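You operate a simulated robot arm through the tools that you are given. There is no shell and no other tool. Be economical: measure what you need, move in short steps, check, and stop when the job is done.

You run a simulated two-armed robot. Do the job below in one go: nothing can be reset, and whatever is moved stays where it is left.

Task
Pick up the grey chalk stick with one hand, pass it to the other hand and put it on the top of the black tool case. Put the blue sponge on the lid top of the green case away on the top of the primer table. Take the brown wedge and leave it on the top of the board stack. Put one of the rubble pieces from the top of the black tool case on the top of the board stack. Put the black pipe sleeve on the right end of the board stack. Fetch the blue wedge from the card sheet on the bagged roll and set it on the top of the grey crate by the cartons. Fetch the carton from the card sheet on the bagged roll and set it on the top of the board stack. Take the yellow wool piece and put it on the right end of the board stack. Fetch the white wool piece and set it on the right end of the board stack. Put the brown wool piece on the right end of the board stack. Fetch the grey wool piece and set it on the top of the board stack. The order is free. Set down upright: black pipe sleeve, yellow wool piece, white wool piece, brown wool piece, grey wool piece.

The check looks at the end state, three seconds after you hand in, the way a careful person would. Anything else that was tipped, shoved, dropped, spilled or broken makes it a failure. A push-on lid holds only when it is set on centred and level and pressed home; a screw cap is set on level and turned clockwise until tight. Flat cloth is picked up by pressing the open fingertips on it (5 to 10 N) and closing them slowly along it; thin cloth reads only 2 to 8 mm in the jaws.

Robot
Two 7-joint arms with fingered hands on one trunk, on a base that drives. Base frame: it is fixed to the floor where the robot stands at the start and does not move with it; the origin is under the middle of the robot, x ahead of it, y to its left, z up. Lengths are in m, angles in degrees, forces in N, time in s.
The left shoulder is at the start at [0.2, 0.135, 0.645], the right one opposite. Places, roughly: black pipe sleeve (5x5x5 cm) [0.3, 1, 0.4]; blue sponge (10x6x5 cm) [0.2, -0.6, 0.5]; blue wedge (10x5x4 cm) [-1.4, 0.7, 1.2]; brown wedge (12x5x4 cm) [0.2, -1.6, 0.3]; brown wool piece (11x6x8 cm) [-2.8, 0.7, 0.6]; carton [-1.5, 0.5, 1.25]; grey chalk stick (3x3x11 cm) [0.6, 0.2, 0.4]; grey wool piece (10x7x8 cm) [-3, 0.7, 0.6]; right end of the board stack [1.2, 0.4, 0.3]; rubble piece (4x5x3 cm) [0.3, 0.9, 0.4]; rubble piece (5x4x3 cm) [0.2, 1, 0.4]; top of the black tool case [0.3, 1, 0.4]; top of the board stack [1, -0.6, 0.3]; top of the grey crate by the cartons [-5.1, 3.9, 0.6]; top of the primer table [-7.2, 3.9, 0.7]; white wool piece (12x6x8 cm) [-3, 0.5, 0.6]; yellow wool piece (11x7x8 cm) [-2.8, 0.5, 0.6]. Payload 4 kg a hand.
Tool frame (each hand has its own): the origin (TCP) lies between the finger pads and is the grasp point; the fingertips stand 0.025 m ahead of it; z points along the fingers, y is the line along which they close. The gripper opens to 0.088 m. The gripper's body begins 0.029 m behind the TCP. The gripper is a hand of 4 fingers: y runs from the thumb to the fingers, the wrist lies at [-0.013, -0.106, -0.174] in the tool frame, and closing takes about 1.5 s.
Orientation is told as [roll, pitch, yaw] about the base's x, y, z axes, in that order, counted from this pose: with the fingers straight down and the wrist toward the robot, the tool's x, y and z point along [0, 1, 0], [1, 0, 0] and [0, 0, -1] of the base frame.

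Tools
- The arms move only by the tool jog_arm. It takes "left_steps", "right_steps" or both (then of equal length, played together; a hand with none holds still); each is a list of rows, each a list of 2 entries, a list of its own where there are three numbers: the shift along the tool's x, y, z in m, then the turn, a rotation vector about the tool's x, y, z in degrees. In form: [[[tx, ty, tz], [ax, ay, az]], ...]. A call has 1 to 20 rows; each row is the pose to reach, as a shift and turn from the pose commanded when the call began, along the tool's axes at that moment. "left_gripper" and "right_gripper" are, for a hand that has rows, the gripper command, from -1 (shut) to 1 (fully open), values between in proportion, set as the call begins (left out, the last holds). Rows are played at 5 a second. More than 0.05 m and 8.6 degrees between two rows, or a gripper value outside its range, and nothing of the call is played. Where a pose cannot be reached the arm comes as near as it can. A force on the tool above 40 N (or 10 N above the force at the start of the call, whichever is more), or a blocked arm, ends the call early, and 0.2 s more pass. Each finger travels about 0.153 m/s and halts on what it meets, pressing with about 26 N; the grip force reading is that of the motor and also rises with nothing between the fingers. The clock runs only during rows and for 0.2 s after the last one: add rows that repeat a pose to give the fingers time. It gives the time, the measured TCP pose, the force on the tool (base axes), the opening and the grip force at its end, in the units of the frame above (readings bear some noise), with the torque about the TCP (base axes, N m) and any sound that the robot's microphone picked up, and new pictures: "pictures" is both (left out), scene, wrist or none (wrist: the cameras of the hands that moved).
- Cameras (640 x 400 px; columns grow to the right, rows downward): "scene" is now at [0.132, -0.0079, 1.2356]; the picture's right is [-0.08, -1.00, 0.00], its down [-0.82, 0.07, -0.57] and it looks along [0.57, -0.05, -0.82] (base axes); focal length 214 px, centre (320, 200). "left" rides on the left gripper at [-0.064, -0.083, -0.098] in its tool frame; the picture's right is [-0.62, -0.37, 0.69], its down [0.71, -0.63, 0.30] and it looks along [0.32, 0.68, 0.65] (tool axes); focal length 265 px, centre (320, 200). "right" rides on the right gripper at [0.064, -0.083, -0.098] in its tool frame; the picture's right is [-0.62, 0.37, -0.69], its down [-0.71, -0.63, 0.30] and it looks along [-0.32, 0.68, 0.65] (tool axes); focal length 265 px, centre (320, 200). There is no depth. A picture from a camera that has moved, and an enlarged one, comes with that camera's place and axes in the base frame and with its lens.
- lift_body(by): slides the trunk up (or, below 0, down) by that many m; the arms and the scene camera ride with it, the base frame stays. It gives what a move gives, with no picture.
- drive_base(legs): drives the robot by 1 to 6 legs, each [ahead, left, turn to the left] in m, m and degrees, along the robot's own axes; the way and the turn of a leg run together, so that a leg with both is an arc; at most 1.5 m and 180 degrees a leg. The arms and the cameras ride along, it lands a little off, and it stops where it bumps. It gives what a move gives, and a new picture of the scene camera.
- move_fingers(index, middle, ring, thumb_bend, thumb_turn, hand): sets how far each is bent, from 0 (flat) to 1 (curled in); at 0.3 the hand is open as for a grip, at 0.7 the pads meet at the TCP. One left out holds its place. A second passes; each finger stops where it meets its share of the squeeze, and holds until it gets a number again. A gripper value or a shape takes the hand back. It gives what a move gives, with no picture; readings hold the bend of each and the force on the fingers (four entries, about 0 where the hand has none), thumb and palm. thumb_turn goes from beside the hand (0) to across from the fingers (1), as for a grip.
- preshape(shape, hand): the hand has 4 fingers and takes this shape, open, in about a second: jaw (thumb against the fingers, like two jaws); tri (thumb and two fingers); tip (a fingertip pinch); poke (one finger out to press); point (the index stretched); flat (the hand flat); cup (the hand cupped); fist (a fist). The gripper value then closes the fingers along that shape, each until it touches; the sizes above hold for jaw. It gives what a move gives, with no picture.
- head_to(pan, tilt): turns the head with the scene camera to pan (to the left, within 97 degrees either way) and tilt (down, from -29 to 69), counted from straight ahead of the robot. It gives what a move gives, and a new picture of the scene camera.
- inspect(camera, box): a new picture of the part [left, top, right, bottom] of that camera's present view, enlarged. No time passes.
- close_job(): hands the job in; it is judged then, once.

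Go step by step. Nothing tells you exact positions but the pictures and the camera data: compare them with the known pose of the tool, close in by small moves and look again before you grip or let go. The budget is 556 turns and 360 pictures, counting those below and the enlarged ones. Unless the task says otherwise, let go and move clear before handing in, and close with one line.

The tools are called after "Emit:" by a JSON object that holds its "fn" and its "kwargs". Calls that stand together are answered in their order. jog_arm: Moves the arms, as the interface text tells. Its arguments: {"type":"object","properties":{"left_steps":{"type":"array"},"left_gripper":{"type":"number"},"right_steps":{"type":"array"},"right_gripper":{"type":"number"},"pictures":{"type":"string","enum":["both","scene","wrist","none"]}},"required":[]} The other tools are called the same way: lift_body (by) slides the trunk up or down; preshape (shape, hand) gives the hand a shape; move_fingers (index, middle, ring, thumb_bend, thumb_turn, hand) moves the fingers one by one; drive_base (legs) drives the base; head_to (pan, tilt) turns the head that bears the scene camera; inspect (camera, box) takes an enlarged picture of a part of a camera's view; close_job () hands the job in.

At the start:

```text
clock: 0.0
left_tcp_pos: [0.3419, 0.4742, 0.7803]
left_tool_rot: [0.0, 0.0, -0.1]
left_force: [-0.2, -0.1, -0.3]
left_ft_torque: [0.04, 0.02, 0.01]
left_grip_width: 0.0877
left_grip_force: 0.1
left_shape: jaw
left_bend: [0.3, 0.3, 0.3, 0.3, 0.98]
left_finger forces: [0.0, 0.0, 0.0, 0.1, 0.0, 0.1]
right_tcp_pos: [0.6296, 0.0967, 0.775]
right_tool_rot: [0.1, 0.0, 0.1]
right_force: [0.4, -0.1, -1.0]
right_ft_torque: [0.0, 0.01, -0.02]
right_grip_width: 0.0877
right_grip_force: 0.0
right_shape: jaw
right_bend: [0.3, 0.3, 0.3, 0.3, 0.98]
right_finger forces: [0.1, 0.0, 0.0, 0.0, 0.0, 0.1]
trunk travel left (down, up): [-0.25, 0.52]
robot x, y, heading: [0.0028, 0.0005, -0.2]
head pan, tilt: [-4.8, 55.4]
```

scene: 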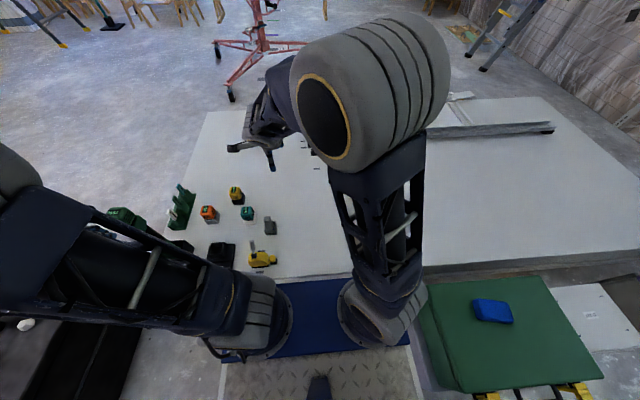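
right: 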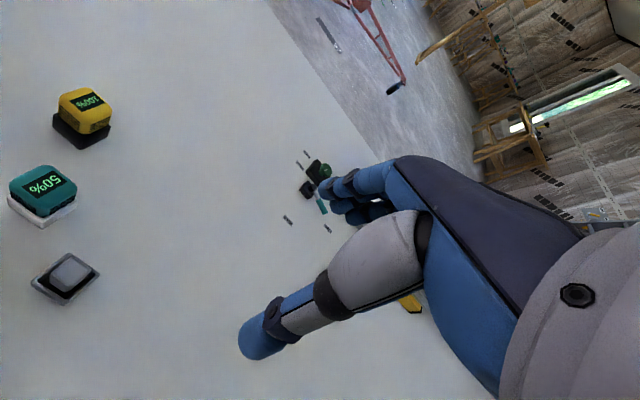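
left: 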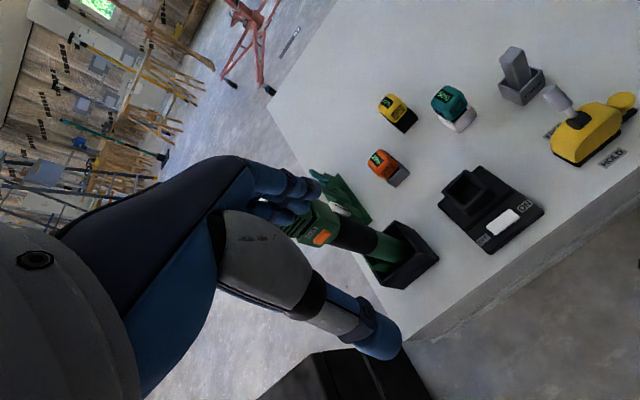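

I see the board stack ahead with gadgets on it, the chalk stick standing in a grey holder, and the green case with the blue sponge at right. First I look around with the head.

Emit:
{"fn": "head_to", "kwargs": {"pan": 60, "tilt": 50}}

Emit:
{"fn": "head_to", "kwargs": {"pan": -70, "tilt": 45}}

Emit:
{"fn": "head_to", "kwargs": {"pan": 97, "tilt": 10}}

Emit:
{"fn": "head_to", "kwargs": {"pan": -97, "tilt": 10}}

Emit:
{"fn": "head_to", "kwargs": {"pan": 0, "tilt": 20}}

```text
clock: 1.4
left_tcp_pos: [0.3415, 0.4746, 0.7808]
left_tool_rot: [0.0, 0.0, 0.0]
left_force: [0.2, 0.0, -0.5]
left_ft_torque: [0.01, 0.01, 0.01]
left_grip_width: 0.0877
left_grip_force: 0.1
left_shape: jaw
left_bend: [0.3, 0.3, 0.3, 0.3, 0.98]
left_finger forces: [0.0, 0.1, 0.0, 0.0, 0.0, 0.0]
right_tcp_pos: [0.6298, 0.0965, 0.777]
right_tool_rot: [0.0, -0.1, 0.0]
right_force: [-0.5, 0.2, -0.4]
right_ft_torque: [-0.01, -0.03, -0.01]
right_grip_width: 0.0876
right_grip_force: 0.0
right_shape: jaw
right_bend: [0.3, 0.3, 0.3, 0.3, 0.98]
right_finger forces: [0.0, 0.0, 0.0, 0.0, 0.0, 0.0]
trunk travel left (down, up): [-0.25, 0.52]
robot x, y, heading: [0.002, -0.0006, 0.1]
head pan, tilt: [60.0, 50.0]
camera scene: at [0.0991, 0.0647, 1.2426], right [0.87, -0.5, 0.0], down [-0.38, -0.66, -0.64], along [0.32, 0.56, -0.77], focal length 214 px, centre (320, 200)
```

scene: 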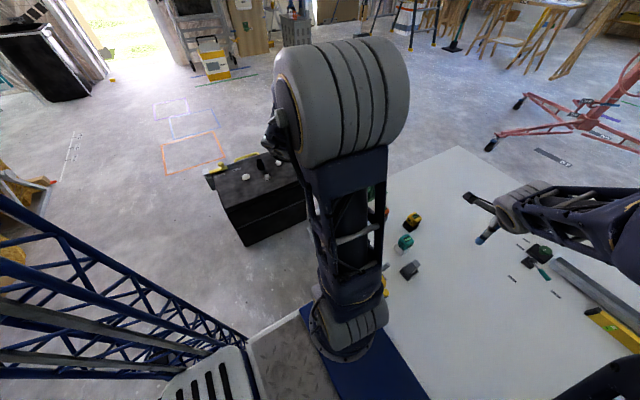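

```text
clock: 3.5
left_tcp_pos: [0.341, 0.4744, 0.7802]
left_tool_rot: [0.0, -0.1, -0.1]
left_force: [0.4, -0.9, 0.1]
left_ft_torque: [0.0, 0.0, -0.01]
left_grip_width: 0.0875
left_grip_force: 0.2
left_shape: jaw
left_bend: [0.3, 0.3, 0.3, 0.3, 0.98]
left_finger forces: [0.0, 0.1, 0.1, 0.0, 0.0, 0.0]
right_tcp_pos: [0.6294, 0.0966, 0.7766]
right_tool_rot: [0.0, 0.0, 0.0]
right_force: [0.3, -1.2, -0.3]
right_ft_torque: [0.0, 0.02, -0.03]
right_grip_width: 0.0878
right_grip_force: 0.1
right_shape: jaw
right_bend: [0.3, 0.3, 0.3, 0.3, 0.98]
right_finger forces: [0.0, 0.1, 0.1, 0.0, 0.0, 0.0]
trunk travel left (down, up): [-0.25, 0.52]
robot x, y, heading: [-0.0, 0.0003, -0.1]
head pan, tilt: [-70.0, 45.0]
camera scene: at [0.0884, -0.0784, 1.2496], right [-0.94, -0.34, 0.0], down [-0.24, 0.66, -0.71], along [0.24, -0.66, -0.71], focal length 214 px, centre (320, 200)
```

scene: 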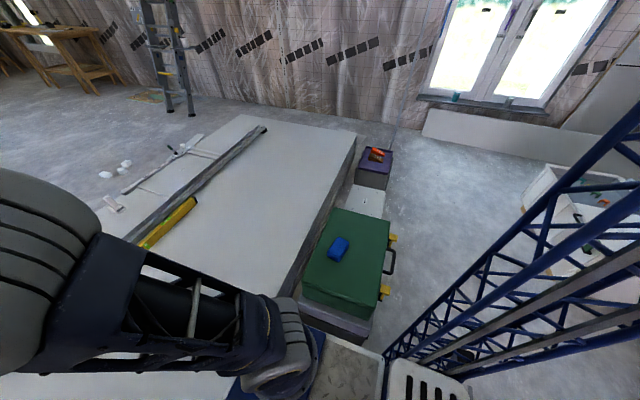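

```text
clock: 6.0
left_tcp_pos: [0.3417, 0.4744, 0.7806]
left_tool_rot: [-0.1, 0.0, 0.0]
left_force: [-0.3, 0.1, 0.5]
left_ft_torque: [-0.01, -0.01, 0.01]
left_grip_width: 0.0874
left_grip_force: 0.1
left_shape: jaw
left_bend: [0.3, 0.3, 0.3, 0.3, 0.98]
left_finger forces: [0.1, 0.0, 0.0, 0.0, 0.1, 0.0]
right_tcp_pos: [0.6301, 0.0981, 0.7766]
right_tool_rot: [0.1, 0.1, 0.0]
right_force: [-0.4, 0.4, 0.5]
right_ft_torque: [0.01, -0.03, -0.01]
right_grip_width: 0.0877
right_grip_force: 0.1
right_shape: jaw
right_bend: [0.3, 0.3, 0.3, 0.3, 0.98]
right_finger forces: [0.1, 0.0, 0.0, 0.0, 0.1, 0.0]
trunk travel left (down, up): [-0.25, 0.52]
robot x, y, heading: [0.001, 0.0017, 0.1]
head pan, tilt: [97.0, 10.0]
camera scene: at [0.0493, 0.0903, 1.3045], right [0.99, 0.12, 0.0], down [0.02, -0.17, -0.98], along [-0.12, 0.98, -0.17], focal length 214 px, centre (320, 200)
```

scene: 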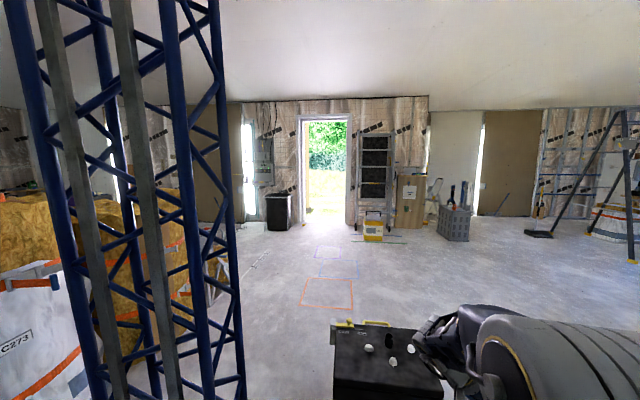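

```text
clock: 8.9
left_tcp_pos: [0.3417, 0.4749, 0.7808]
left_tool_rot: [0.0, 0.1, 0.0]
left_force: [0.0, -0.3, -0.7]
left_ft_torque: [-0.01, 0.03, 0.0]
left_grip_width: 0.0875
left_grip_force: 0.1
left_shape: jaw
left_bend: [0.3, 0.3, 0.3, 0.3, 0.98]
left_finger forces: [0.1, 0.1, 0.0, 0.1, 0.1, 0.0]
right_tcp_pos: [0.6292, 0.0972, 0.7766]
right_tool_rot: [-0.1, -0.1, 0.0]
right_force: [-0.4, 0.6, -0.1]
right_ft_torque: [0.03, -0.03, -0.02]
right_grip_width: 0.0877
right_grip_force: 0.1
right_shape: jaw
right_bend: [0.3, 0.3, 0.3, 0.3, 0.98]
right_finger forces: [0.0, 0.0, 0.0, 0.0, 0.0, 0.0]
trunk travel left (down, up): [-0.25, 0.52]
robot x, y, heading: [-0.0005, 0.0, -0.1]
head pan, tilt: [-97.0, 10.0]
camera scene: at [0.0493, -0.0942, 1.3045], right [-0.99, 0.12, 0.0], down [0.02, 0.17, -0.98], along [-0.12, -0.98, -0.17], focal length 214 px, centre (320, 200)
```

scene: 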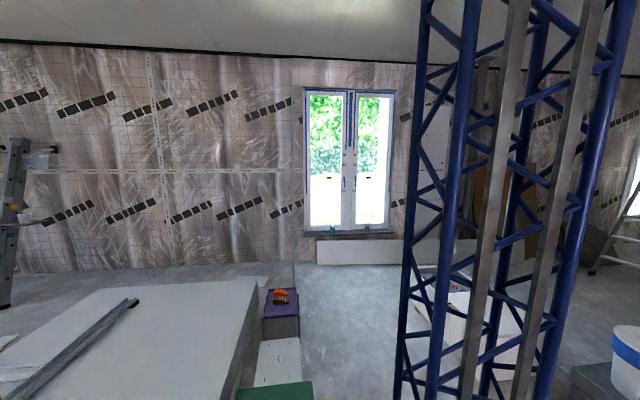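

```text
clock: 10.6
left_tcp_pos: [0.3424, 0.4752, 0.7804]
left_tool_rot: [0.0, 0.1, 0.0]
left_force: [-0.5, 0.5, -0.2]
left_ft_torque: [0.02, 0.01, 0.01]
left_grip_width: 0.0876
left_grip_force: 0.0
left_shape: jaw
left_bend: [0.3, 0.3, 0.3, 0.3, 0.98]
left_finger forces: [0.0, 0.0, 0.1, 0.0, 0.1, 0.0]
right_tcp_pos: [0.6306, 0.0985, 0.776]
right_tool_rot: [0.0, 0.0, -0.1]
right_force: [0.4, 0.3, -0.3]
right_ft_torque: [0.03, 0.0, -0.01]
right_grip_width: 0.0878
right_grip_force: 0.0
right_shape: jaw
right_bend: [0.3, 0.3, 0.3, 0.3, 0.98]
right_finger forces: [0.0, 0.0, 0.0, 0.0, 0.0, 0.0]
trunk travel left (down, up): [-0.25, 0.52]
robot x, y, heading: [0.0, 0.0024, -0.3]
head pan, tilt: [0.0, 20.0]
camera scene: at [0.1537, -0.002, 1.2882], right [0.0, -1.0, 0.0], down [-0.34, 0.0, -0.94], along [0.94, 0.0, -0.34], focal length 214 px, centre (320, 200)
```

scene: 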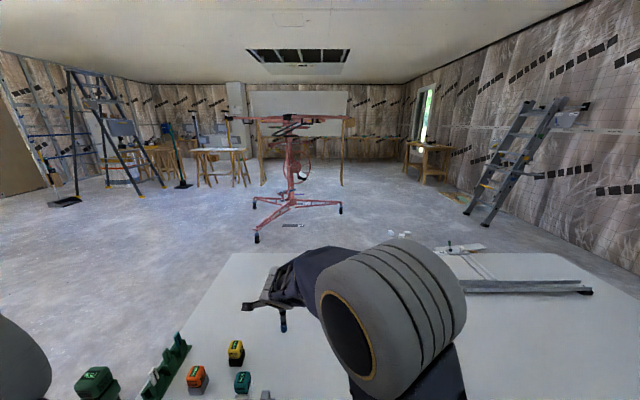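

The board stack needs mapping; I look at it from above and inspect.

Emit:
{"fn": "head_to", "kwargs": {"pan": -20, "tilt": 40}}

Emit:
{"fn": "head_to", "kwargs": {"pan": 20, "tilt": 40}}

Emit:
{"fn": "inspect", "kwargs": {"camera": "left", "box": [340, 20, 640, 260]}}

```text
clock: 11.4
left_tcp_pos: [0.3409, 0.4744, 0.7814]
left_tool_rot: [-0.1, 0.0, 0.1]
left_force: [0.4, 1.2, 0.2]
left_ft_torque: [-0.01, -0.02, 0.02]
left_grip_width: 0.0877
left_grip_force: 0.1
left_shape: jaw
left_bend: [0.3, 0.3, 0.3, 0.3, 0.98]
left_finger forces: [0.0, 0.0, 0.0, 0.0, 0.0, 0.0]
right_tcp_pos: [0.6299, 0.0972, 0.7756]
right_tool_rot: [-0.1, -0.1, 0.0]
right_force: [0.3, -0.2, 0.7]
right_ft_torque: [0.01, 0.03, 0.01]
right_grip_width: 0.0876
right_grip_force: 0.1
right_shape: jaw
right_bend: [0.3, 0.3, 0.3, 0.3, 0.98]
right_finger forces: [0.0, 0.0, 0.0, 0.0, 0.0, 0.0]
trunk travel left (down, up): [-0.25, 0.52]
robot x, y, heading: [-0.002, 0.0025, -0.1]
head pan, tilt: [-20.0, 40.0]
camera scene: at [0.1405, -0.031, 1.2569], right [-0.34, -0.94, 0.0], down [-0.6, 0.22, -0.77], along [0.72, -0.26, -0.64], focal length 214 px, centre (320, 200)
```

scene: 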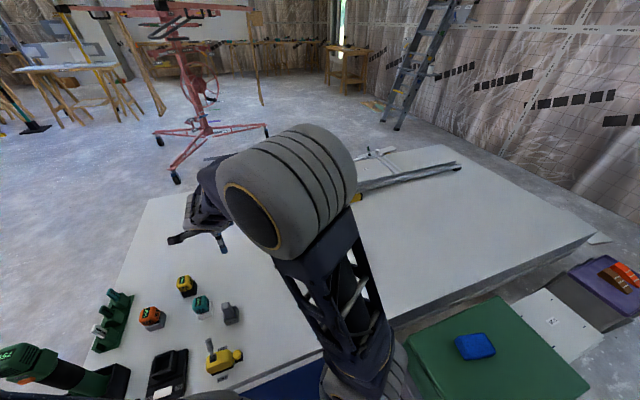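

```text
clock: 12.5
left_tcp_pos: [0.342, 0.474, 0.7798]
left_tool_rot: [-0.1, 0.0, 0.0]
left_force: [0.4, 0.7, -0.7]
left_ft_torque: [-0.02, -0.02, 0.0]
left_grip_width: 0.0878
left_grip_force: 0.0
left_shape: jaw
left_bend: [0.3, 0.3, 0.3, 0.3, 0.98]
left_finger forces: [0.0, 0.1, 0.1, 0.1, 0.0, 0.0]
right_tcp_pos: [0.6297, 0.0975, 0.7767]
right_tool_rot: [0.0, 0.1, 0.0]
right_force: [-0.5, -0.3, -0.1]
right_ft_torque: [-0.02, 0.02, -0.04]
right_grip_width: 0.0876
right_grip_force: 0.0
right_shape: jaw
right_bend: [0.3, 0.3, 0.3, 0.3, 0.98]
right_finger forces: [0.0, 0.1, 0.0, 0.1, 0.0, 0.0]
trunk travel left (down, up): [-0.25, 0.52]
robot x, y, heading: [0.0006, 0.0004, -0.0]
head pan, tilt: [20.0, 40.0]
camera scene: at [0.1405, 0.027, 1.2568], right [0.34, -0.94, 0.0], down [-0.6, -0.22, -0.77], along [0.72, 0.26, -0.64], focal length 214 px, centre (320, 200)
```

scene: 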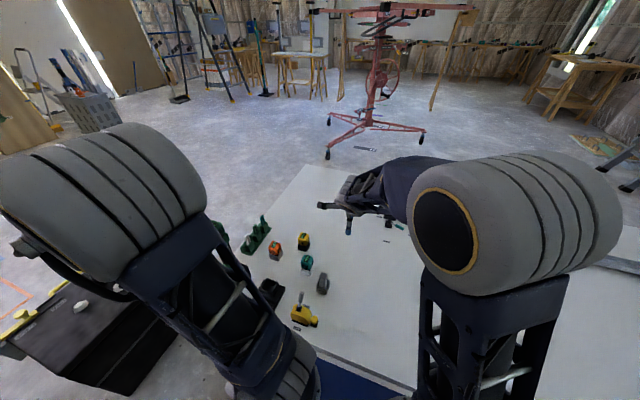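

```text
1.67 times, centred on (490, 140) of left
camera zoom: at [0.2578, 0.4103, 0.8797], right [-0.37, -0.62, -0.69], down [-0.63, 0.71, -0.3], along [0.68, 0.32, -0.65], focal length 442 px, centre (37, 300)
```

zoom: 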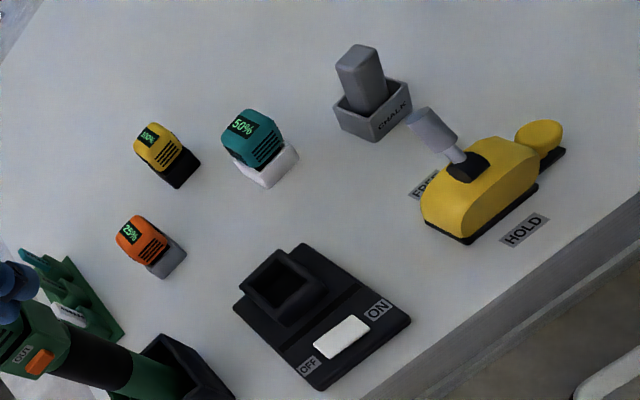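

The chalk stands in a socket near (0.61, 0.18). I bring the right hand over it to look closer.

Emit:
{"fn": "jog_arm", "kwargs": {"right_steps": [[[0.02, -0.03, 0.04], [0, 0, 0]], [[0.04, -0.06, 0.08], [0, 0, 0]], [[0.06, -0.08, 0.12], [0, 0, 0]], [[0.08, -0.08, 0.16], [0, 0, 0]], [[0.08, -0.08, 0.2], [0, 0, 0]]], "pictures": "wrist"}}

Emit:
{"fn": "inspect", "kwargs": {"camera": "scene", "box": [220, 180, 420, 340]}}

```text
refused: row 1 steps farther than a row can; nothing moved
```

```text
2.50 times, centred on (320, 260) of scene
camera zoom: at [0.1405, 0.027, 1.2568], right [0.34, -0.94, 0.0], down [-0.6, -0.22, -0.77], along [0.72, 0.26, -0.64], focal length 536 px, centre (320, 50)
```

zoom: 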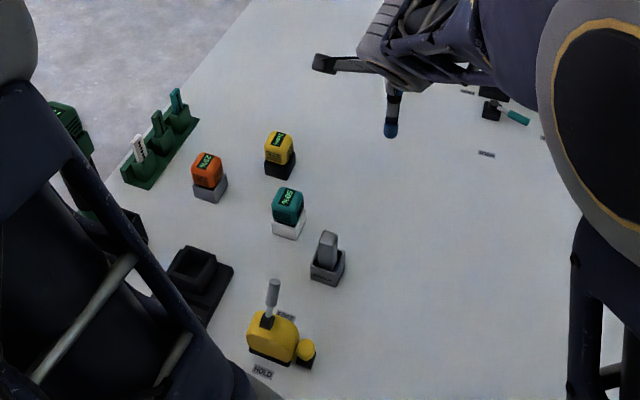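

Chalk socket looks nearly aligned with the base axes at about (0.64, 0.19). I go down towards it in smaller rows.

Emit:
{"fn": "jog_arm", "kwargs": {"right_steps": [[[0.02, -0.02, 0.035], [0, 0, 0]], [[0.04, -0.04, 0.07], [0, 0, 0]], [[0.06, -0.06, 0.105], [0, 0, 0]], [[0.08, -0.08, 0.14], [0, 0, 0]], [[0.08, -0.08, 0.18], [0, 0, 0]]], "pictures": "wrist"}}

```text
clock: 13.7
left_tcp_pos: [0.3413, 0.4747, 0.7808]
left_tool_rot: [0.0, 0.0, -0.2]
left_force: [-0.2, 0.0, 0.4]
left_ft_torque: [0.0, 0.01, -0.03]
left_grip_width: 0.0875
left_grip_force: 0.1
left_shape: jaw
left_bend: [0.3, 0.3, 0.3, 0.3, 0.98]
left_finger forces: [0.0, 0.1, 0.1, 0.0, 0.0, 0.0]
right_tcp_pos: [0.5495, 0.1783, 0.5963]
right_tool_rot: [0.0, -0.1, 0.0]
right_force: [0.4, -0.7, 0.0]
right_ft_torque: [-0.02, 0.02, 0.01]
right_grip_width: 0.0877
right_grip_force: 0.0
right_shape: jaw
right_bend: [0.3, 0.3, 0.3, 0.3, 0.98]
right_finger forces: [0.0, 0.1, 0.0, 0.0, 0.0, 0.0]
trunk travel left (down, up): [-0.25, 0.52]
robot x, y, heading: [0.0022, 0.0017, -0.3]
head pan, tilt: [20.0, 40.0]
camera right: at [0.465, 0.243, 0.6955], right [0.37, -0.62, 0.69], down [-0.63, -0.71, -0.3], along [0.68, -0.32, -0.65], focal length 265 px, centre (320, 200)
```

right: 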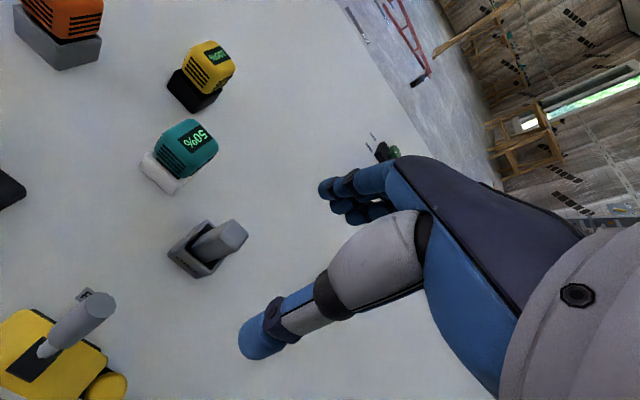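

The socket is aligned; chalk at about (0.619, 0.172), top z 0.395. I move above it and check.

Emit:
{"fn": "jog_arm", "kwargs": {"right_steps": [[[-0.002, 0.035, 0.03], [0, 0, 0]], [[-0.006, 0.0695, 0.06], [0, 0, 0]], [[-0.006, 0.0695, 0.1], [0, 0, 0]], [[-0.006, 0.0695, 0.14], [0, 0, 0]], [[-0.006, 0.0695, 0.14], [0, 0, 0]]], "pictures": "both"}}

```text
clock: 14.9
left_tcp_pos: [0.3418, 0.4743, 0.78]
left_tool_rot: [0.0, 0.0, 0.0]
left_force: [0.2, -0.5, -0.5]
left_ft_torque: [0.0, -0.02, 0.02]
left_grip_width: 0.0875
left_grip_force: 0.0
left_shape: jaw
left_bend: [0.3, 0.3, 0.3, 0.3, 0.98]
left_finger forces: [0.1, 0.1, 0.1, 0.0, 0.0, 0.1]
right_tcp_pos: [0.6203, 0.1713, 0.4559]
right_tool_rot: [0.0, 0.1, -0.1]
right_force: [0.4, -0.6, 0.3]
right_ft_torque: [-0.02, 0.04, -0.01]
right_grip_width: 0.0877
right_grip_force: 0.0
right_shape: jaw
right_bend: [0.3, 0.3, 0.3, 0.3, 0.98]
right_finger forces: [0.0, 0.0, 0.0, 0.0, 0.1, 0.0]
trunk travel left (down, up): [-0.25, 0.52]
robot x, y, heading: [0.0033, 0.0005, 0.0]
head pan, tilt: [20.0, 40.0]
camera scene: at [0.1405, 0.0271, 1.2568], right [0.34, -0.94, 0.0], down [-0.6, -0.22, -0.77], along [0.72, 0.26, -0.64], focal length 214 px, centre (320, 200)
camera right: at [0.5368, 0.2362, 0.556], right [0.37, -0.62, 0.69], down [-0.63, -0.71, -0.3], along [0.68, -0.32, -0.65], focal length 265 px, centre (320, 200)
```

scene: 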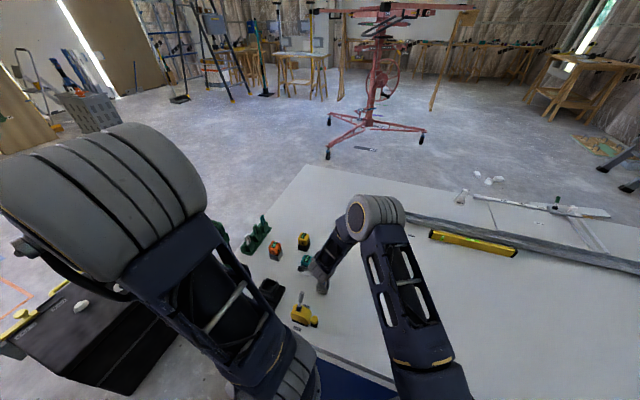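
right: 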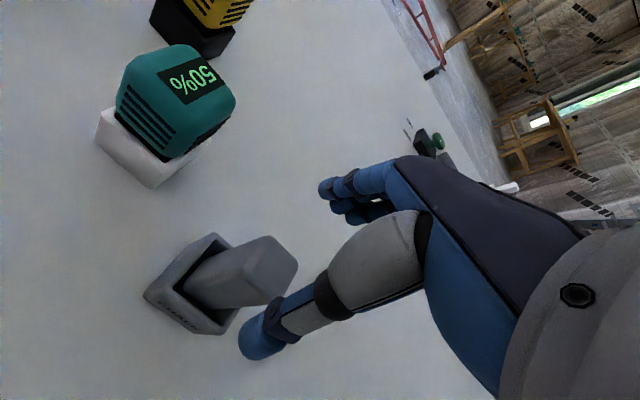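

Chalk top is estimated near (0.62, 0.175, 0.41). I descend gently and look again.

Emit:
{"fn": "jog_arm", "kwargs": {"right_steps": [[[0.002, 0, 0.02], [0, 0, 0]], [[0.002, 0, 0.035], [0, 0, 0]], [[0.002, 0, 0.05], [0, 0, 0]], [[0.002, 0, 0.05], [0, 0, 0]]], "pictures": "wrist"}}

Emit:
{"fn": "inspect", "kwargs": {"camera": "scene", "box": [250, 220, 390, 330]}}

```text
clock: 15.9
left_tcp_pos: [0.342, 0.475, 0.7803]
left_tool_rot: [0.0, 0.0, 0.0]
left_force: [-0.9, 0.9, 0.0]
left_ft_torque: [0.0, -0.02, 0.05]
left_grip_width: 0.0874
left_grip_force: 0.1
left_shape: jaw
left_bend: [0.3, 0.3, 0.3, 0.3, 0.98]
left_finger forces: [0.1, 0.0, 0.1, 0.1, 0.0, 0.0]
right_tcp_pos: [0.6196, 0.1733, 0.4063]
right_tool_rot: [0.0, 0.1, 0.0]
right_force: [0.6, -0.6, 0.0]
right_ft_torque: [0.0, 0.01, 0.0]
right_grip_width: 0.0877
right_grip_force: 0.1
right_shape: jaw
right_bend: [0.3, 0.3, 0.3, 0.3, 0.98]
right_finger forces: [0.0, 0.1, 0.1, 0.0, 0.1, 0.1]
trunk travel left (down, up): [-0.25, 0.52]
robot x, y, heading: [0.0036, 0.002, 0.0]
head pan, tilt: [20.0, 40.0]
camera right: at [0.5364, 0.2384, 0.5061], right [0.37, -0.62, 0.69], down [-0.63, -0.71, -0.3], along [0.68, -0.32, -0.65], focal length 265 px, centre (320, 200)
```

right: 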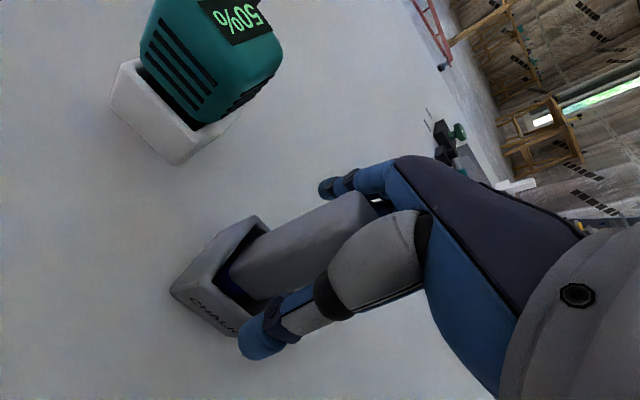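

```text
3.64 times, centred on (320, 275) of scene
camera zoom: at [0.1405, 0.0271, 1.2568], right [0.34, -0.94, 0.0], down [-0.6, -0.22, -0.77], along [0.72, 0.26, -0.64], focal length 780 px, centre (320, -73)
```

zoom: 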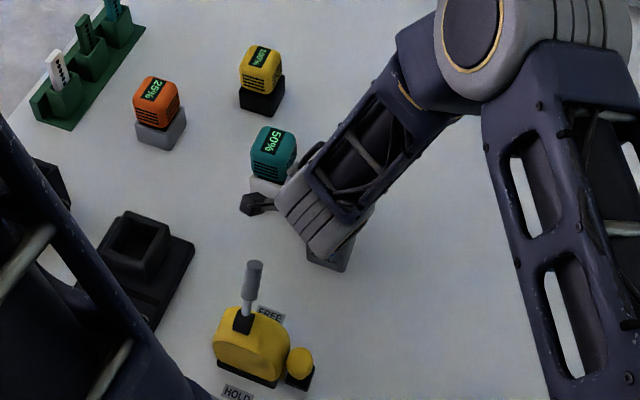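

The chalk is between thumb and fingers; I close here.

Emit:
{"fn": "jog_arm", "kwargs": {"right_steps": [[[0, 0, 0], [0, 0, 0]], [[0, 0, 0], [0, 0, 0]], [[0, 0, 0], [0, 0, 0]], [[0, 0, 0], [0, 0, 0]], [[0, 0, 0], [0, 0, 0]], [[0, 0, 0], [0, 0, 0]], [[0, 0, 0], [0, 0, 0]], [[0, 0, 0], [0, 0, 0]], [[0, 0, 0], [0, 0, 0]]], "right_gripper": -1, "pictures": "wrist"}}

```text
clock: 17.9
left_tcp_pos: [0.3401, 0.4743, 0.7804]
left_tool_rot: [0.0, 0.1, 0.1]
left_force: [-0.1, 0.0, -0.3]
left_ft_torque: [0.01, 0.0, 0.03]
left_grip_width: 0.088
left_grip_force: 0.0
left_shape: jaw
left_bend: [0.3, 0.3, 0.3, 0.3, 0.98]
left_finger forces: [0.0, 0.0, 0.1, 0.1, 0.0, 0.0]
right_tcp_pos: [0.619, 0.1743, 0.4072]
right_tool_rot: [0.0, 0.0, 0.0]
right_force: [-0.2, -0.3, -0.7]
right_ft_torque: [-0.01, 0.05, -0.01]
right_grip_width: 0.0211
right_grip_force: 25.7
right_shape: jaw
right_bend: [0.7, 0.7, 0.7, 0.68, 1.0]
right_finger forces: [14.8, 7.5, 0.0, 0.0, 22.8, 0.0]
trunk travel left (down, up): [-0.25, 0.52]
robot x, y, heading: [0.0017, -0.003, -0.2]
head pan, tilt: [20.0, 40.0]
camera right: at [0.5363, 0.2384, 0.5061], right [0.37, -0.62, 0.69], down [-0.63, -0.71, -0.3], along [0.68, -0.32, -0.65], focal length 265 px, centre (320, 200)
```

right: 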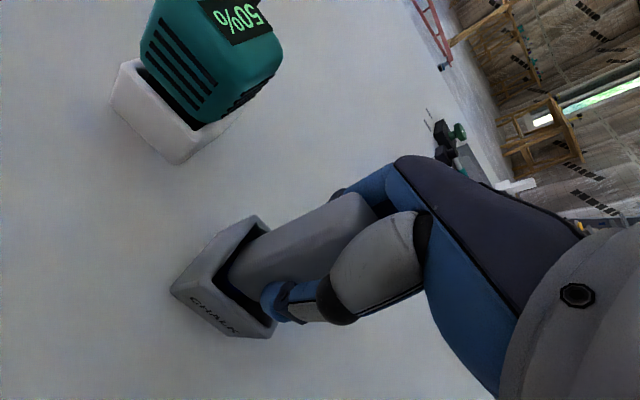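

Grip reads 0.021 m with force on thumb, index and middle. I lift slowly and check.

Emit:
{"fn": "jog_arm", "kwargs": {"right_steps": [[[0, 0, -0.015], [0, 0, 0]], [[0, 0, -0.03], [0, 0, 0]], [[0, 0, -0.05], [0, 0, 0]], [[0, 0, -0.07], [0, 0, 0]], [[0, 0, -0.1], [0, 0, 0]], [[0, 0, -0.14], [0, 0, 0]], [[0, 0, -0.18], [0, 0, 0]], [[0, 0, -0.22], [0, 0, 0]]], "pictures": "both"}}

```text
clock: 19.7
left_tcp_pos: [0.3418, 0.475, 0.7811]
left_tool_rot: [0.0, 0.0, 0.0]
left_force: [-0.1, -0.2, 0.1]
left_ft_torque: [-0.04, 0.01, -0.03]
left_grip_width: 0.0875
left_grip_force: 0.0
left_shape: jaw
left_bend: [0.3, 0.3, 0.3, 0.3, 0.98]
left_finger forces: [0.0, 0.0, 0.0, 0.1, 0.0, 0.1]
right_tcp_pos: [0.6195, 0.1735, 0.6267]
right_tool_rot: [0.0, 0.1, 0.0]
right_force: [0.2, 0.4, 0.4]
right_ft_torque: [0.01, -0.03, -0.02]
right_grip_width: 0.0205
right_grip_force: 25.9
right_shape: jaw
right_bend: [0.7, 0.7, 0.7, 0.69, 1.0]
right_finger forces: [14.8, 7.3, 0.0, 0.0, 22.4, 0.0]
trunk travel left (down, up): [-0.25, 0.52]
robot x, y, heading: [0.0013, 0.0003, 0.1]
head pan, tilt: [20.0, 40.0]
camera scene: at [0.1406, 0.0271, 1.2567], right [0.34, -0.94, 0.0], down [-0.6, -0.22, -0.77], along [0.72, 0.26, -0.64], focal length 214 px, centre (320, 200)
camera right: at [0.5356, 0.2368, 0.7267], right [0.37, -0.62, 0.69], down [-0.63, -0.71, -0.3], along [0.68, -0.33, -0.65], focal length 265 px, centre (320, 200)
```

scene: 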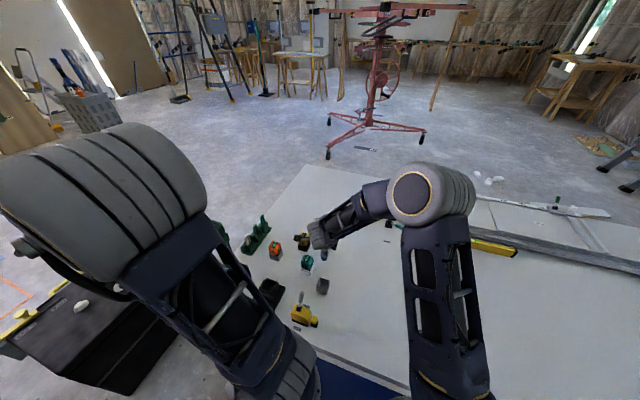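
right: 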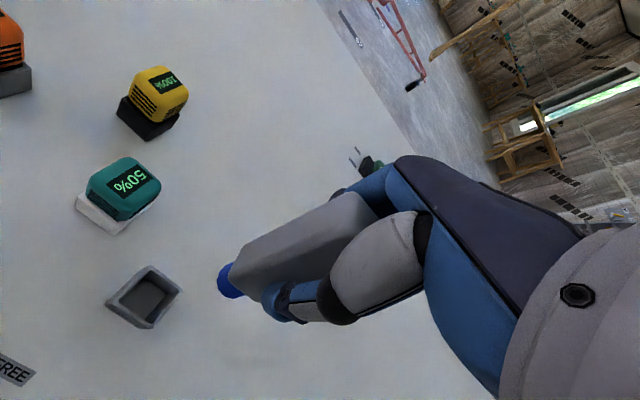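

Chalk is out, its lower end near z 0.50. Now I turn the left hand to point to the right (roll −90) and bring it beside the chalk for the handover.

Emit:
{"fn": "jog_arm", "kwargs": {"left_steps": [[[-0.0083, 0.0233, 0.02], [0, -7.5, 0]], [[-0.0167, 0.0467, 0.04], [0, -15, 0]], [[-0.025, 0.07, 0.06], [0, -22.5, 0]], [[-0.033, 0.0933, 0.08], [0, -30, 0]], [[-0.0417, 0.1167, 0.1], [0, -37.5, 0]], [[-0.05, 0.14, 0.12], [0, -45, 0]], [[-0.058, 0.1633, 0.14], [0, -52.5, 0]], [[-0.067, 0.1867, 0.16], [0, -60, 0]], [[-0.075, 0.21, 0.18], [0, -67.5, 0]], [[-0.083, 0.2333, 0.2], [0, -75, 0]], [[-0.092, 0.2567, 0.22], [0, -82.5, 0]], [[-0.1, 0.28, 0.24], [0, -90, 0]], [[-0.1, 0.28, 0.24], [0, -90, 0]]], "left_gripper": 1}}

```text
clock: 21.6
left_tcp_pos: [0.5174, 0.4097, 0.6201]
left_tool_rot: [-60.8, 0.4, 0.6]
left_force: [-17.0, -15.9, 9.3]
left_ft_torque: [1.97, -0.42, 2.95]
left_grip_width: 0.0878
left_grip_force: 0.1
left_shape: jaw
left_bend: [0.3, 0.3, 0.3, 0.3, 0.98]
left_finger forces: [0.0, 0.0, 0.0, 0.0, 0.0, 0.0]
right_tcp_pos: [0.6173, 0.1719, 0.6282]
right_tool_rot: [0.1, 0.0, 0.0]
right_force: [-0.1, 0.2, -0.2]
right_ft_torque: [0.01, 0.0, 0.04]
right_grip_width: 0.0205
right_grip_force: 26.0
right_shape: jaw
right_bend: [0.7, 0.7, 0.7, 0.69, 1.0]
right_finger forces: [14.7, 7.4, 0.1, 0.0, 22.3, 0.0]
trunk travel left (down, up): [-0.25, 0.52]
robot x, y, heading: [0.0014, 0.0004, 0.4]
head pan, tilt: [20.0, 40.0]
stopped in row 9 (left hand): the force on the tool passed its limit (the readings are from after the stop); the commanded pose is now the measured one
camera scene: at [0.1387, 0.0263, 1.2571], right [0.34, -0.94, 0.0], down [-0.6, -0.22, -0.77], along [0.72, 0.26, -0.64], focal length 214 px, centre (320, 200)
camera left: at [0.4346, 0.4629, 0.7259], right [-0.36, -0.91, 0.21], down [-0.64, 0.08, -0.77], along [0.68, -0.41, -0.61], focal length 265 px, centre (320, 200)
```

scene: 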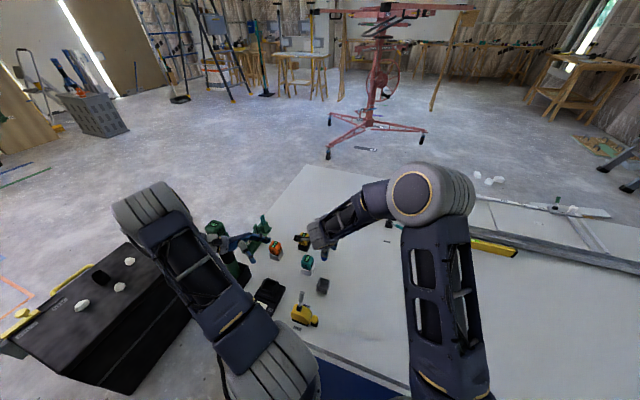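
left: 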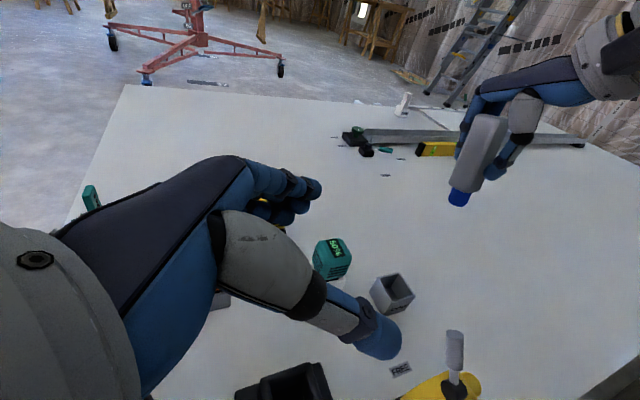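

The left hand met something; I look closer.

Emit:
{"fn": "inspect", "kwargs": {"camera": "scene", "box": [110, 170, 350, 320]}}

```text
2.67 times, centred on (230, 245) of scene
camera zoom: at [0.1387, 0.0263, 1.2571], right [0.34, -0.94, 0.0], down [-0.6, -0.22, -0.77], along [0.72, 0.26, -0.64], focal length 572 px, centre (560, 80)
```

zoom: 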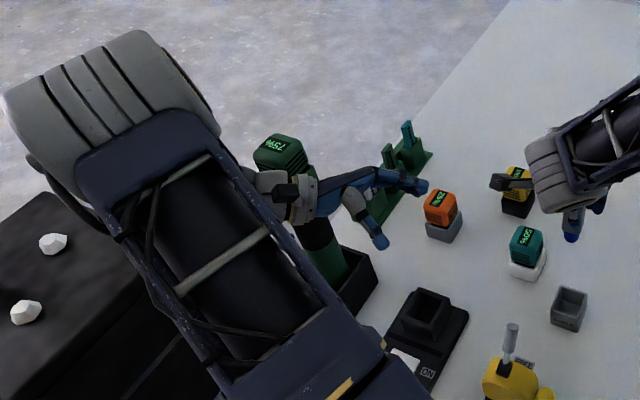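

The left wrist met the standing drill. I back off and up, away from it.

Emit:
{"fn": "jog_arm", "kwargs": {"left_steps": [[[-0.026, -0.02, -0.0146], [0, 0, 0]], [[-0.061, -0.03, -0.034], [0, 0, 0]], [[-0.096, -0.04, -0.0537], [0, 0, 0]], [[-0.135, -0.04, -0.0756], [0, 0, 0]], [[-0.1746, -0.04, -0.0976], [0, 0, 0]]], "pictures": "scene"}}

Emit:
{"fn": "inspect", "kwargs": {"camera": "scene", "box": [110, 170, 350, 320]}}

```text
clock: 22.8
left_tcp_pos: [0.4828, 0.4095, 0.8161]
left_tool_rot: [-60.8, 0.3, 0.7]
left_force: [0.0, 0.2, -0.1]
left_ft_torque: [0.01, -0.02, 0.02]
left_grip_width: 0.0877
left_grip_force: 0.0
left_shape: jaw
left_bend: [0.3, 0.3, 0.3, 0.3, 0.98]
left_finger forces: [0.1, 0.0, 0.0, 0.1, 0.0, 0.0]
right_tcp_pos: [0.6187, 0.1726, 0.6252]
right_tool_rot: [0.0, 0.0, 0.2]
right_force: [0.0, 0.7, -0.6]
right_ft_torque: [-0.02, -0.02, 0.04]
right_grip_width: 0.0207
right_grip_force: 25.9
right_shape: jaw
right_bend: [0.7, 0.7, 0.7, 0.69, 1.0]
right_finger forces: [14.8, 7.4, 0.1, 0.0, 22.3, 0.0]
trunk travel left (down, up): [-0.25, 0.52]
robot x, y, heading: [0.0002, 0.0, 0.1]
head pan, tilt: [20.0, 40.0]
camera scene: at [0.1399, 0.0271, 1.2567], right [0.34, -0.94, 0.0], down [-0.6, -0.22, -0.77], along [0.72, 0.26, -0.64], focal length 214 px, centre (320, 200)
```

scene: 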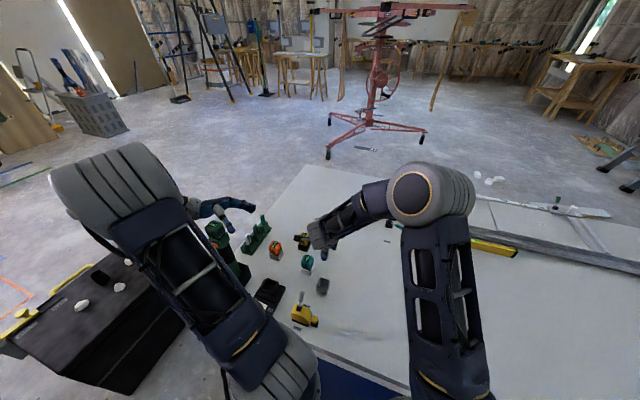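

```text
2.67 times, centred on (230, 245) of scene
camera zoom: at [0.1399, 0.0271, 1.2567], right [0.34, -0.94, 0.0], down [-0.6, -0.22, -0.77], along [0.72, 0.26, -0.64], focal length 572 px, centre (560, 80)
```

zoom: 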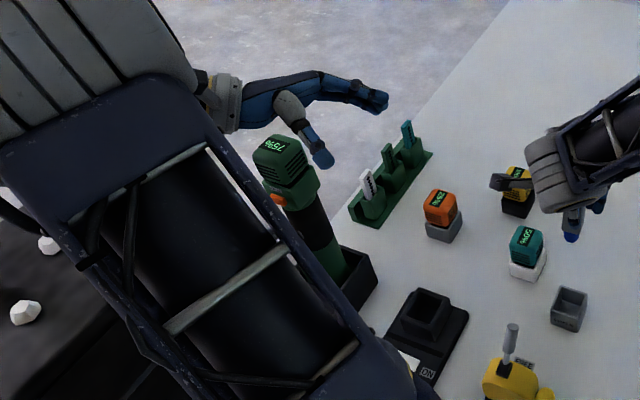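

Drill still stands in its holder. I raise the right hand with the chalk and move it to the middle, so the handover happens well above everything.

Emit:
{"fn": "jog_arm", "kwargs": {"right_steps": [[[-0.02, -0.01, -0.04], [0, 0, 0]], [[-0.04, -0.02, -0.08], [0, 0, 0]], [[-0.06, -0.03, -0.12], [0, 0, 0]], [[-0.08, -0.04, -0.16], [0, 0, 0]], [[-0.1, -0.05, -0.2], [0, 0, 0]], [[-0.1, -0.05, -0.2], [0, 0, 0]]], "left_steps": [[[0, 0, 0], [0, -7.3, 0]], [[0, 0, 0], [0, -14.6, 0]], [[0, 0, 0], [0, -21.9, 0]], [[0, 0, 0], [0, -29.2, 0]], [[0, 0, 0], [0, -29.2, 0]], [[0, 0, 0], [0, -29.2, 0]]]}}

```text
clock: 24.2
left_tcp_pos: [0.4825, 0.4081, 0.8191]
left_tool_rot: [-90.0, 0.3, 0.6]
left_force: [0.2, 0.0, 0.8]
left_ft_torque: [-0.03, 0.02, 0.0]
left_grip_width: 0.0877
left_grip_force: 0.0
left_shape: jaw
left_bend: [0.3, 0.3, 0.3, 0.3, 0.98]
left_finger forces: [0.0, 0.0, 0.0, 0.0, 0.0, 0.1]
right_tcp_pos: [0.5682, 0.0705, 0.8269]
right_tool_rot: [0.0, -0.1, 0.0]
right_force: [-0.1, 0.0, -1.1]
right_ft_torque: [-0.03, 0.01, 0.01]
right_grip_width: 0.0188
right_grip_force: 25.9
right_shape: jaw
right_bend: [0.7, 0.7, 0.7, 0.7, 1.0]
right_finger forces: [16.7, 7.4, 0.0, 0.1, 21.4, 0.1]
trunk travel left (down, up): [-0.25, 0.52]
robot x, y, heading: [-0.0007, 0.0006, -0.1]
head pan, tilt: [20.0, 40.0]
camera scene: at [0.1399, 0.0271, 1.2568], right [0.34, -0.94, 0.0], down [-0.6, -0.22, -0.77], along [0.72, 0.26, -0.64], focal length 214 px, centre (320, 200)
camera right: at [0.485, 0.136, 0.9263], right [0.37, -0.62, 0.69], down [-0.63, -0.71, -0.3], along [0.68, -0.32, -0.65], focal length 265 px, centre (320, 200)
camera left: at [0.3983, 0.5065, 0.8843], right [-0.36, -0.7, 0.62], down [-0.63, -0.31, -0.71], along [0.69, -0.65, -0.33], focal length 265 px, centre (320, 200)
```

scene: 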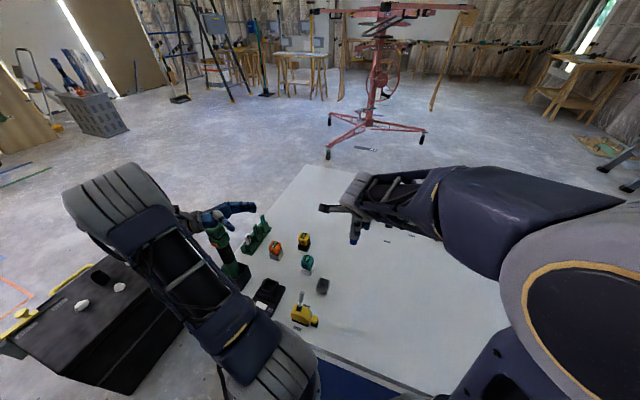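
right: 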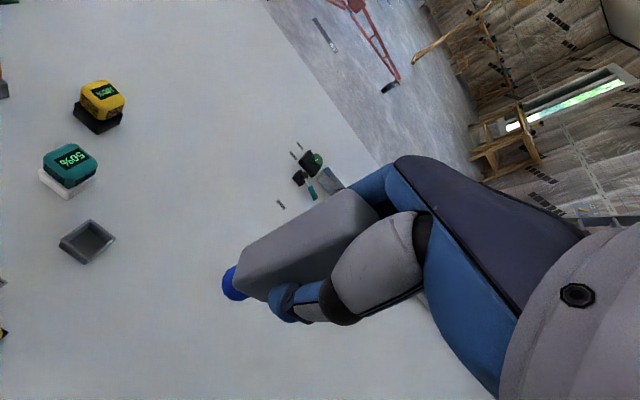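
left: 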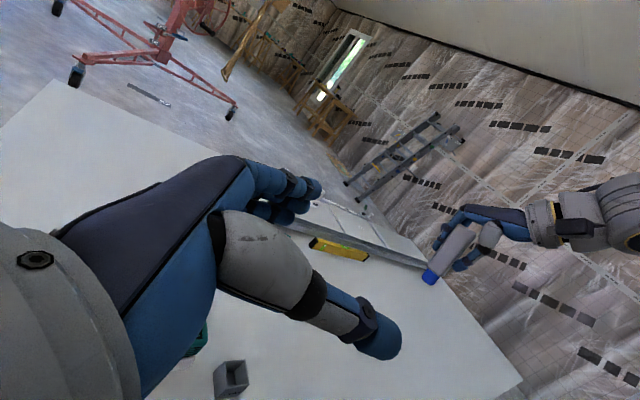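

The chalk sits deep in the right hand (about 6 cm sticking out past the TCP), so I'll hand it over end to end: turn the right hand to point left, the left hand comes in opposite.

Emit:
{"fn": "jog_arm", "kwargs": {"right_steps": [[[-0.005, 0, 0], [0, 8, 0]], [[-0.01, 0, 0], [0, 16, 0]], [[-0.015, 0, 0], [0, 24, 0]], [[-0.02, 0, 0], [0, 32, 0]], [[-0.025, 0, 0], [0, 40, 0]], [[-0.03, 0, 0], [0, 48, 0]], [[-0.035, 0, 0], [0, 56, 0]], [[-0.04, 0, 0], [0, 64, 0]], [[-0.045, 0, 0], [0, 72, 0]], [[-0.05, 0, 0], [0, 80, 0]], [[-0.05, 0, 0], [0, 88, 0]], [[-0.05, 0, 0], [0, 90, 0]], [[-0.05, 0, 0], [0, 90, 0]]]}}

```text
clock: 27.0
left_tcp_pos: [0.4812, 0.4099, 0.8195]
left_tool_rot: [-89.9, 0.3, 0.6]
left_force: [-0.1, 1.2, 0.3]
left_ft_torque: [0.02, 0.01, 0.06]
left_grip_width: 0.0876
left_grip_force: 0.2
left_shape: jaw
left_bend: [0.3, 0.3, 0.3, 0.3, 0.98]
left_finger forces: [0.0, 0.1, 0.0, 0.0, 0.0, 0.0]
right_tcp_pos: [0.5721, 0.0215, 0.8266]
right_tool_rot: [90.1, -0.1, 0.1]
right_force: [0.2, 0.2, -1.0]
right_ft_torque: [-0.02, 0.01, 0.01]
right_grip_width: 0.0177
right_grip_force: 25.6
right_shape: jaw
right_bend: [0.7, 0.7, 0.7, 0.71, 1.0]
right_finger forces: [17.8, 7.7, 0.1, 0.0, 20.9, 0.1]
right hand out of reach, approached as far as the arm can: row 4, 11, 12, 13
trunk travel left (down, up): [-0.25, 0.52]
robot x, y, heading: [-0.0022, 0.0032, 0.1]
head pan, tilt: [20.0, 40.0]
camera scene: at [0.1398, 0.0271, 1.2568], right [0.34, -0.94, 0.0], down [-0.6, -0.22, -0.77], along [0.72, 0.26, -0.64], focal length 214 px, centre (320, 200)
camera right: at [0.4894, -0.0754, 0.8923], right [0.37, -0.69, -0.62], down [-0.63, 0.3, -0.71], along [0.68, 0.66, -0.32], focal length 265 px, centre (320, 200)
```

scene: 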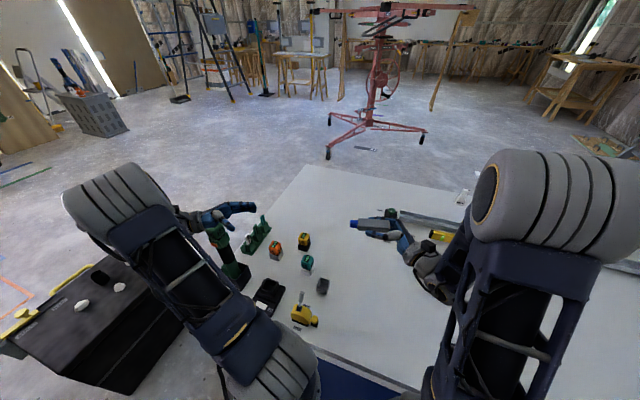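
right: 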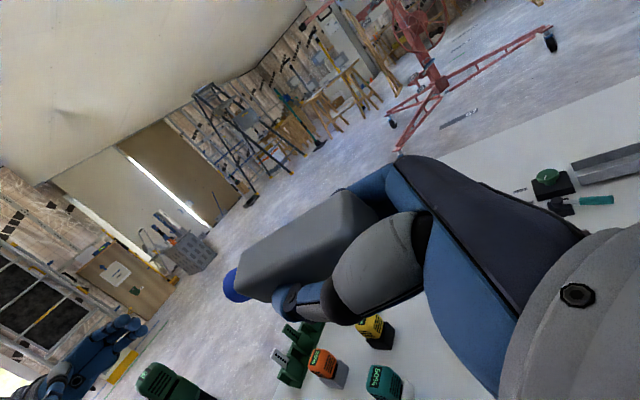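

Emit:
{"fn": "inspect", "kwargs": {"camera": "scene", "box": [330, 190, 450, 270]}}

Emit:
{"fn": "inspect", "kwargs": {"camera": "left", "box": [320, 160, 640, 360]}}

```text
5.00 times, centred on (390, 230) of scene
camera zoom: at [0.1398, 0.0271, 1.2568], right [0.34, -0.94, 0.0], down [-0.6, -0.22, -0.77], along [0.72, 0.26, -0.64], focal length 1072 px, centre (-30, 50)
```

zoom: 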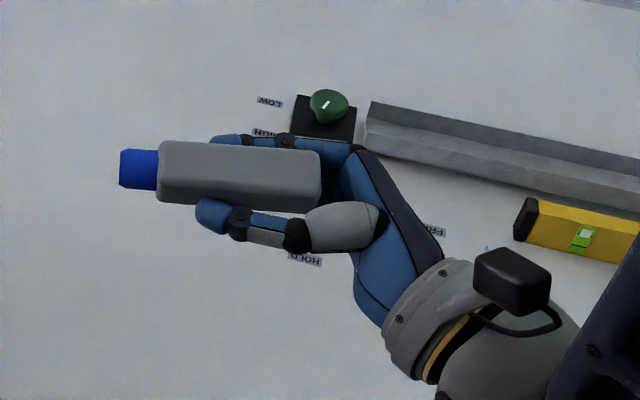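

```text
2.00 times, centred on (480, 260) of left
camera zoom: at [0.3983, 0.5064, 0.8844], right [-0.36, -0.7, 0.62], down [-0.63, -0.31, -0.71], along [0.69, -0.65, -0.33], focal length 531 px, centre (0, 80)
```

zoom: 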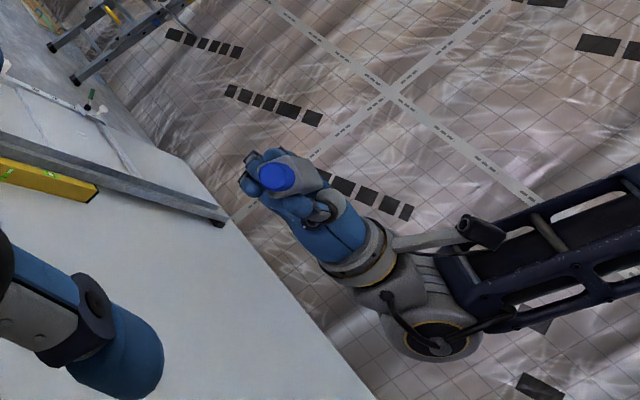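

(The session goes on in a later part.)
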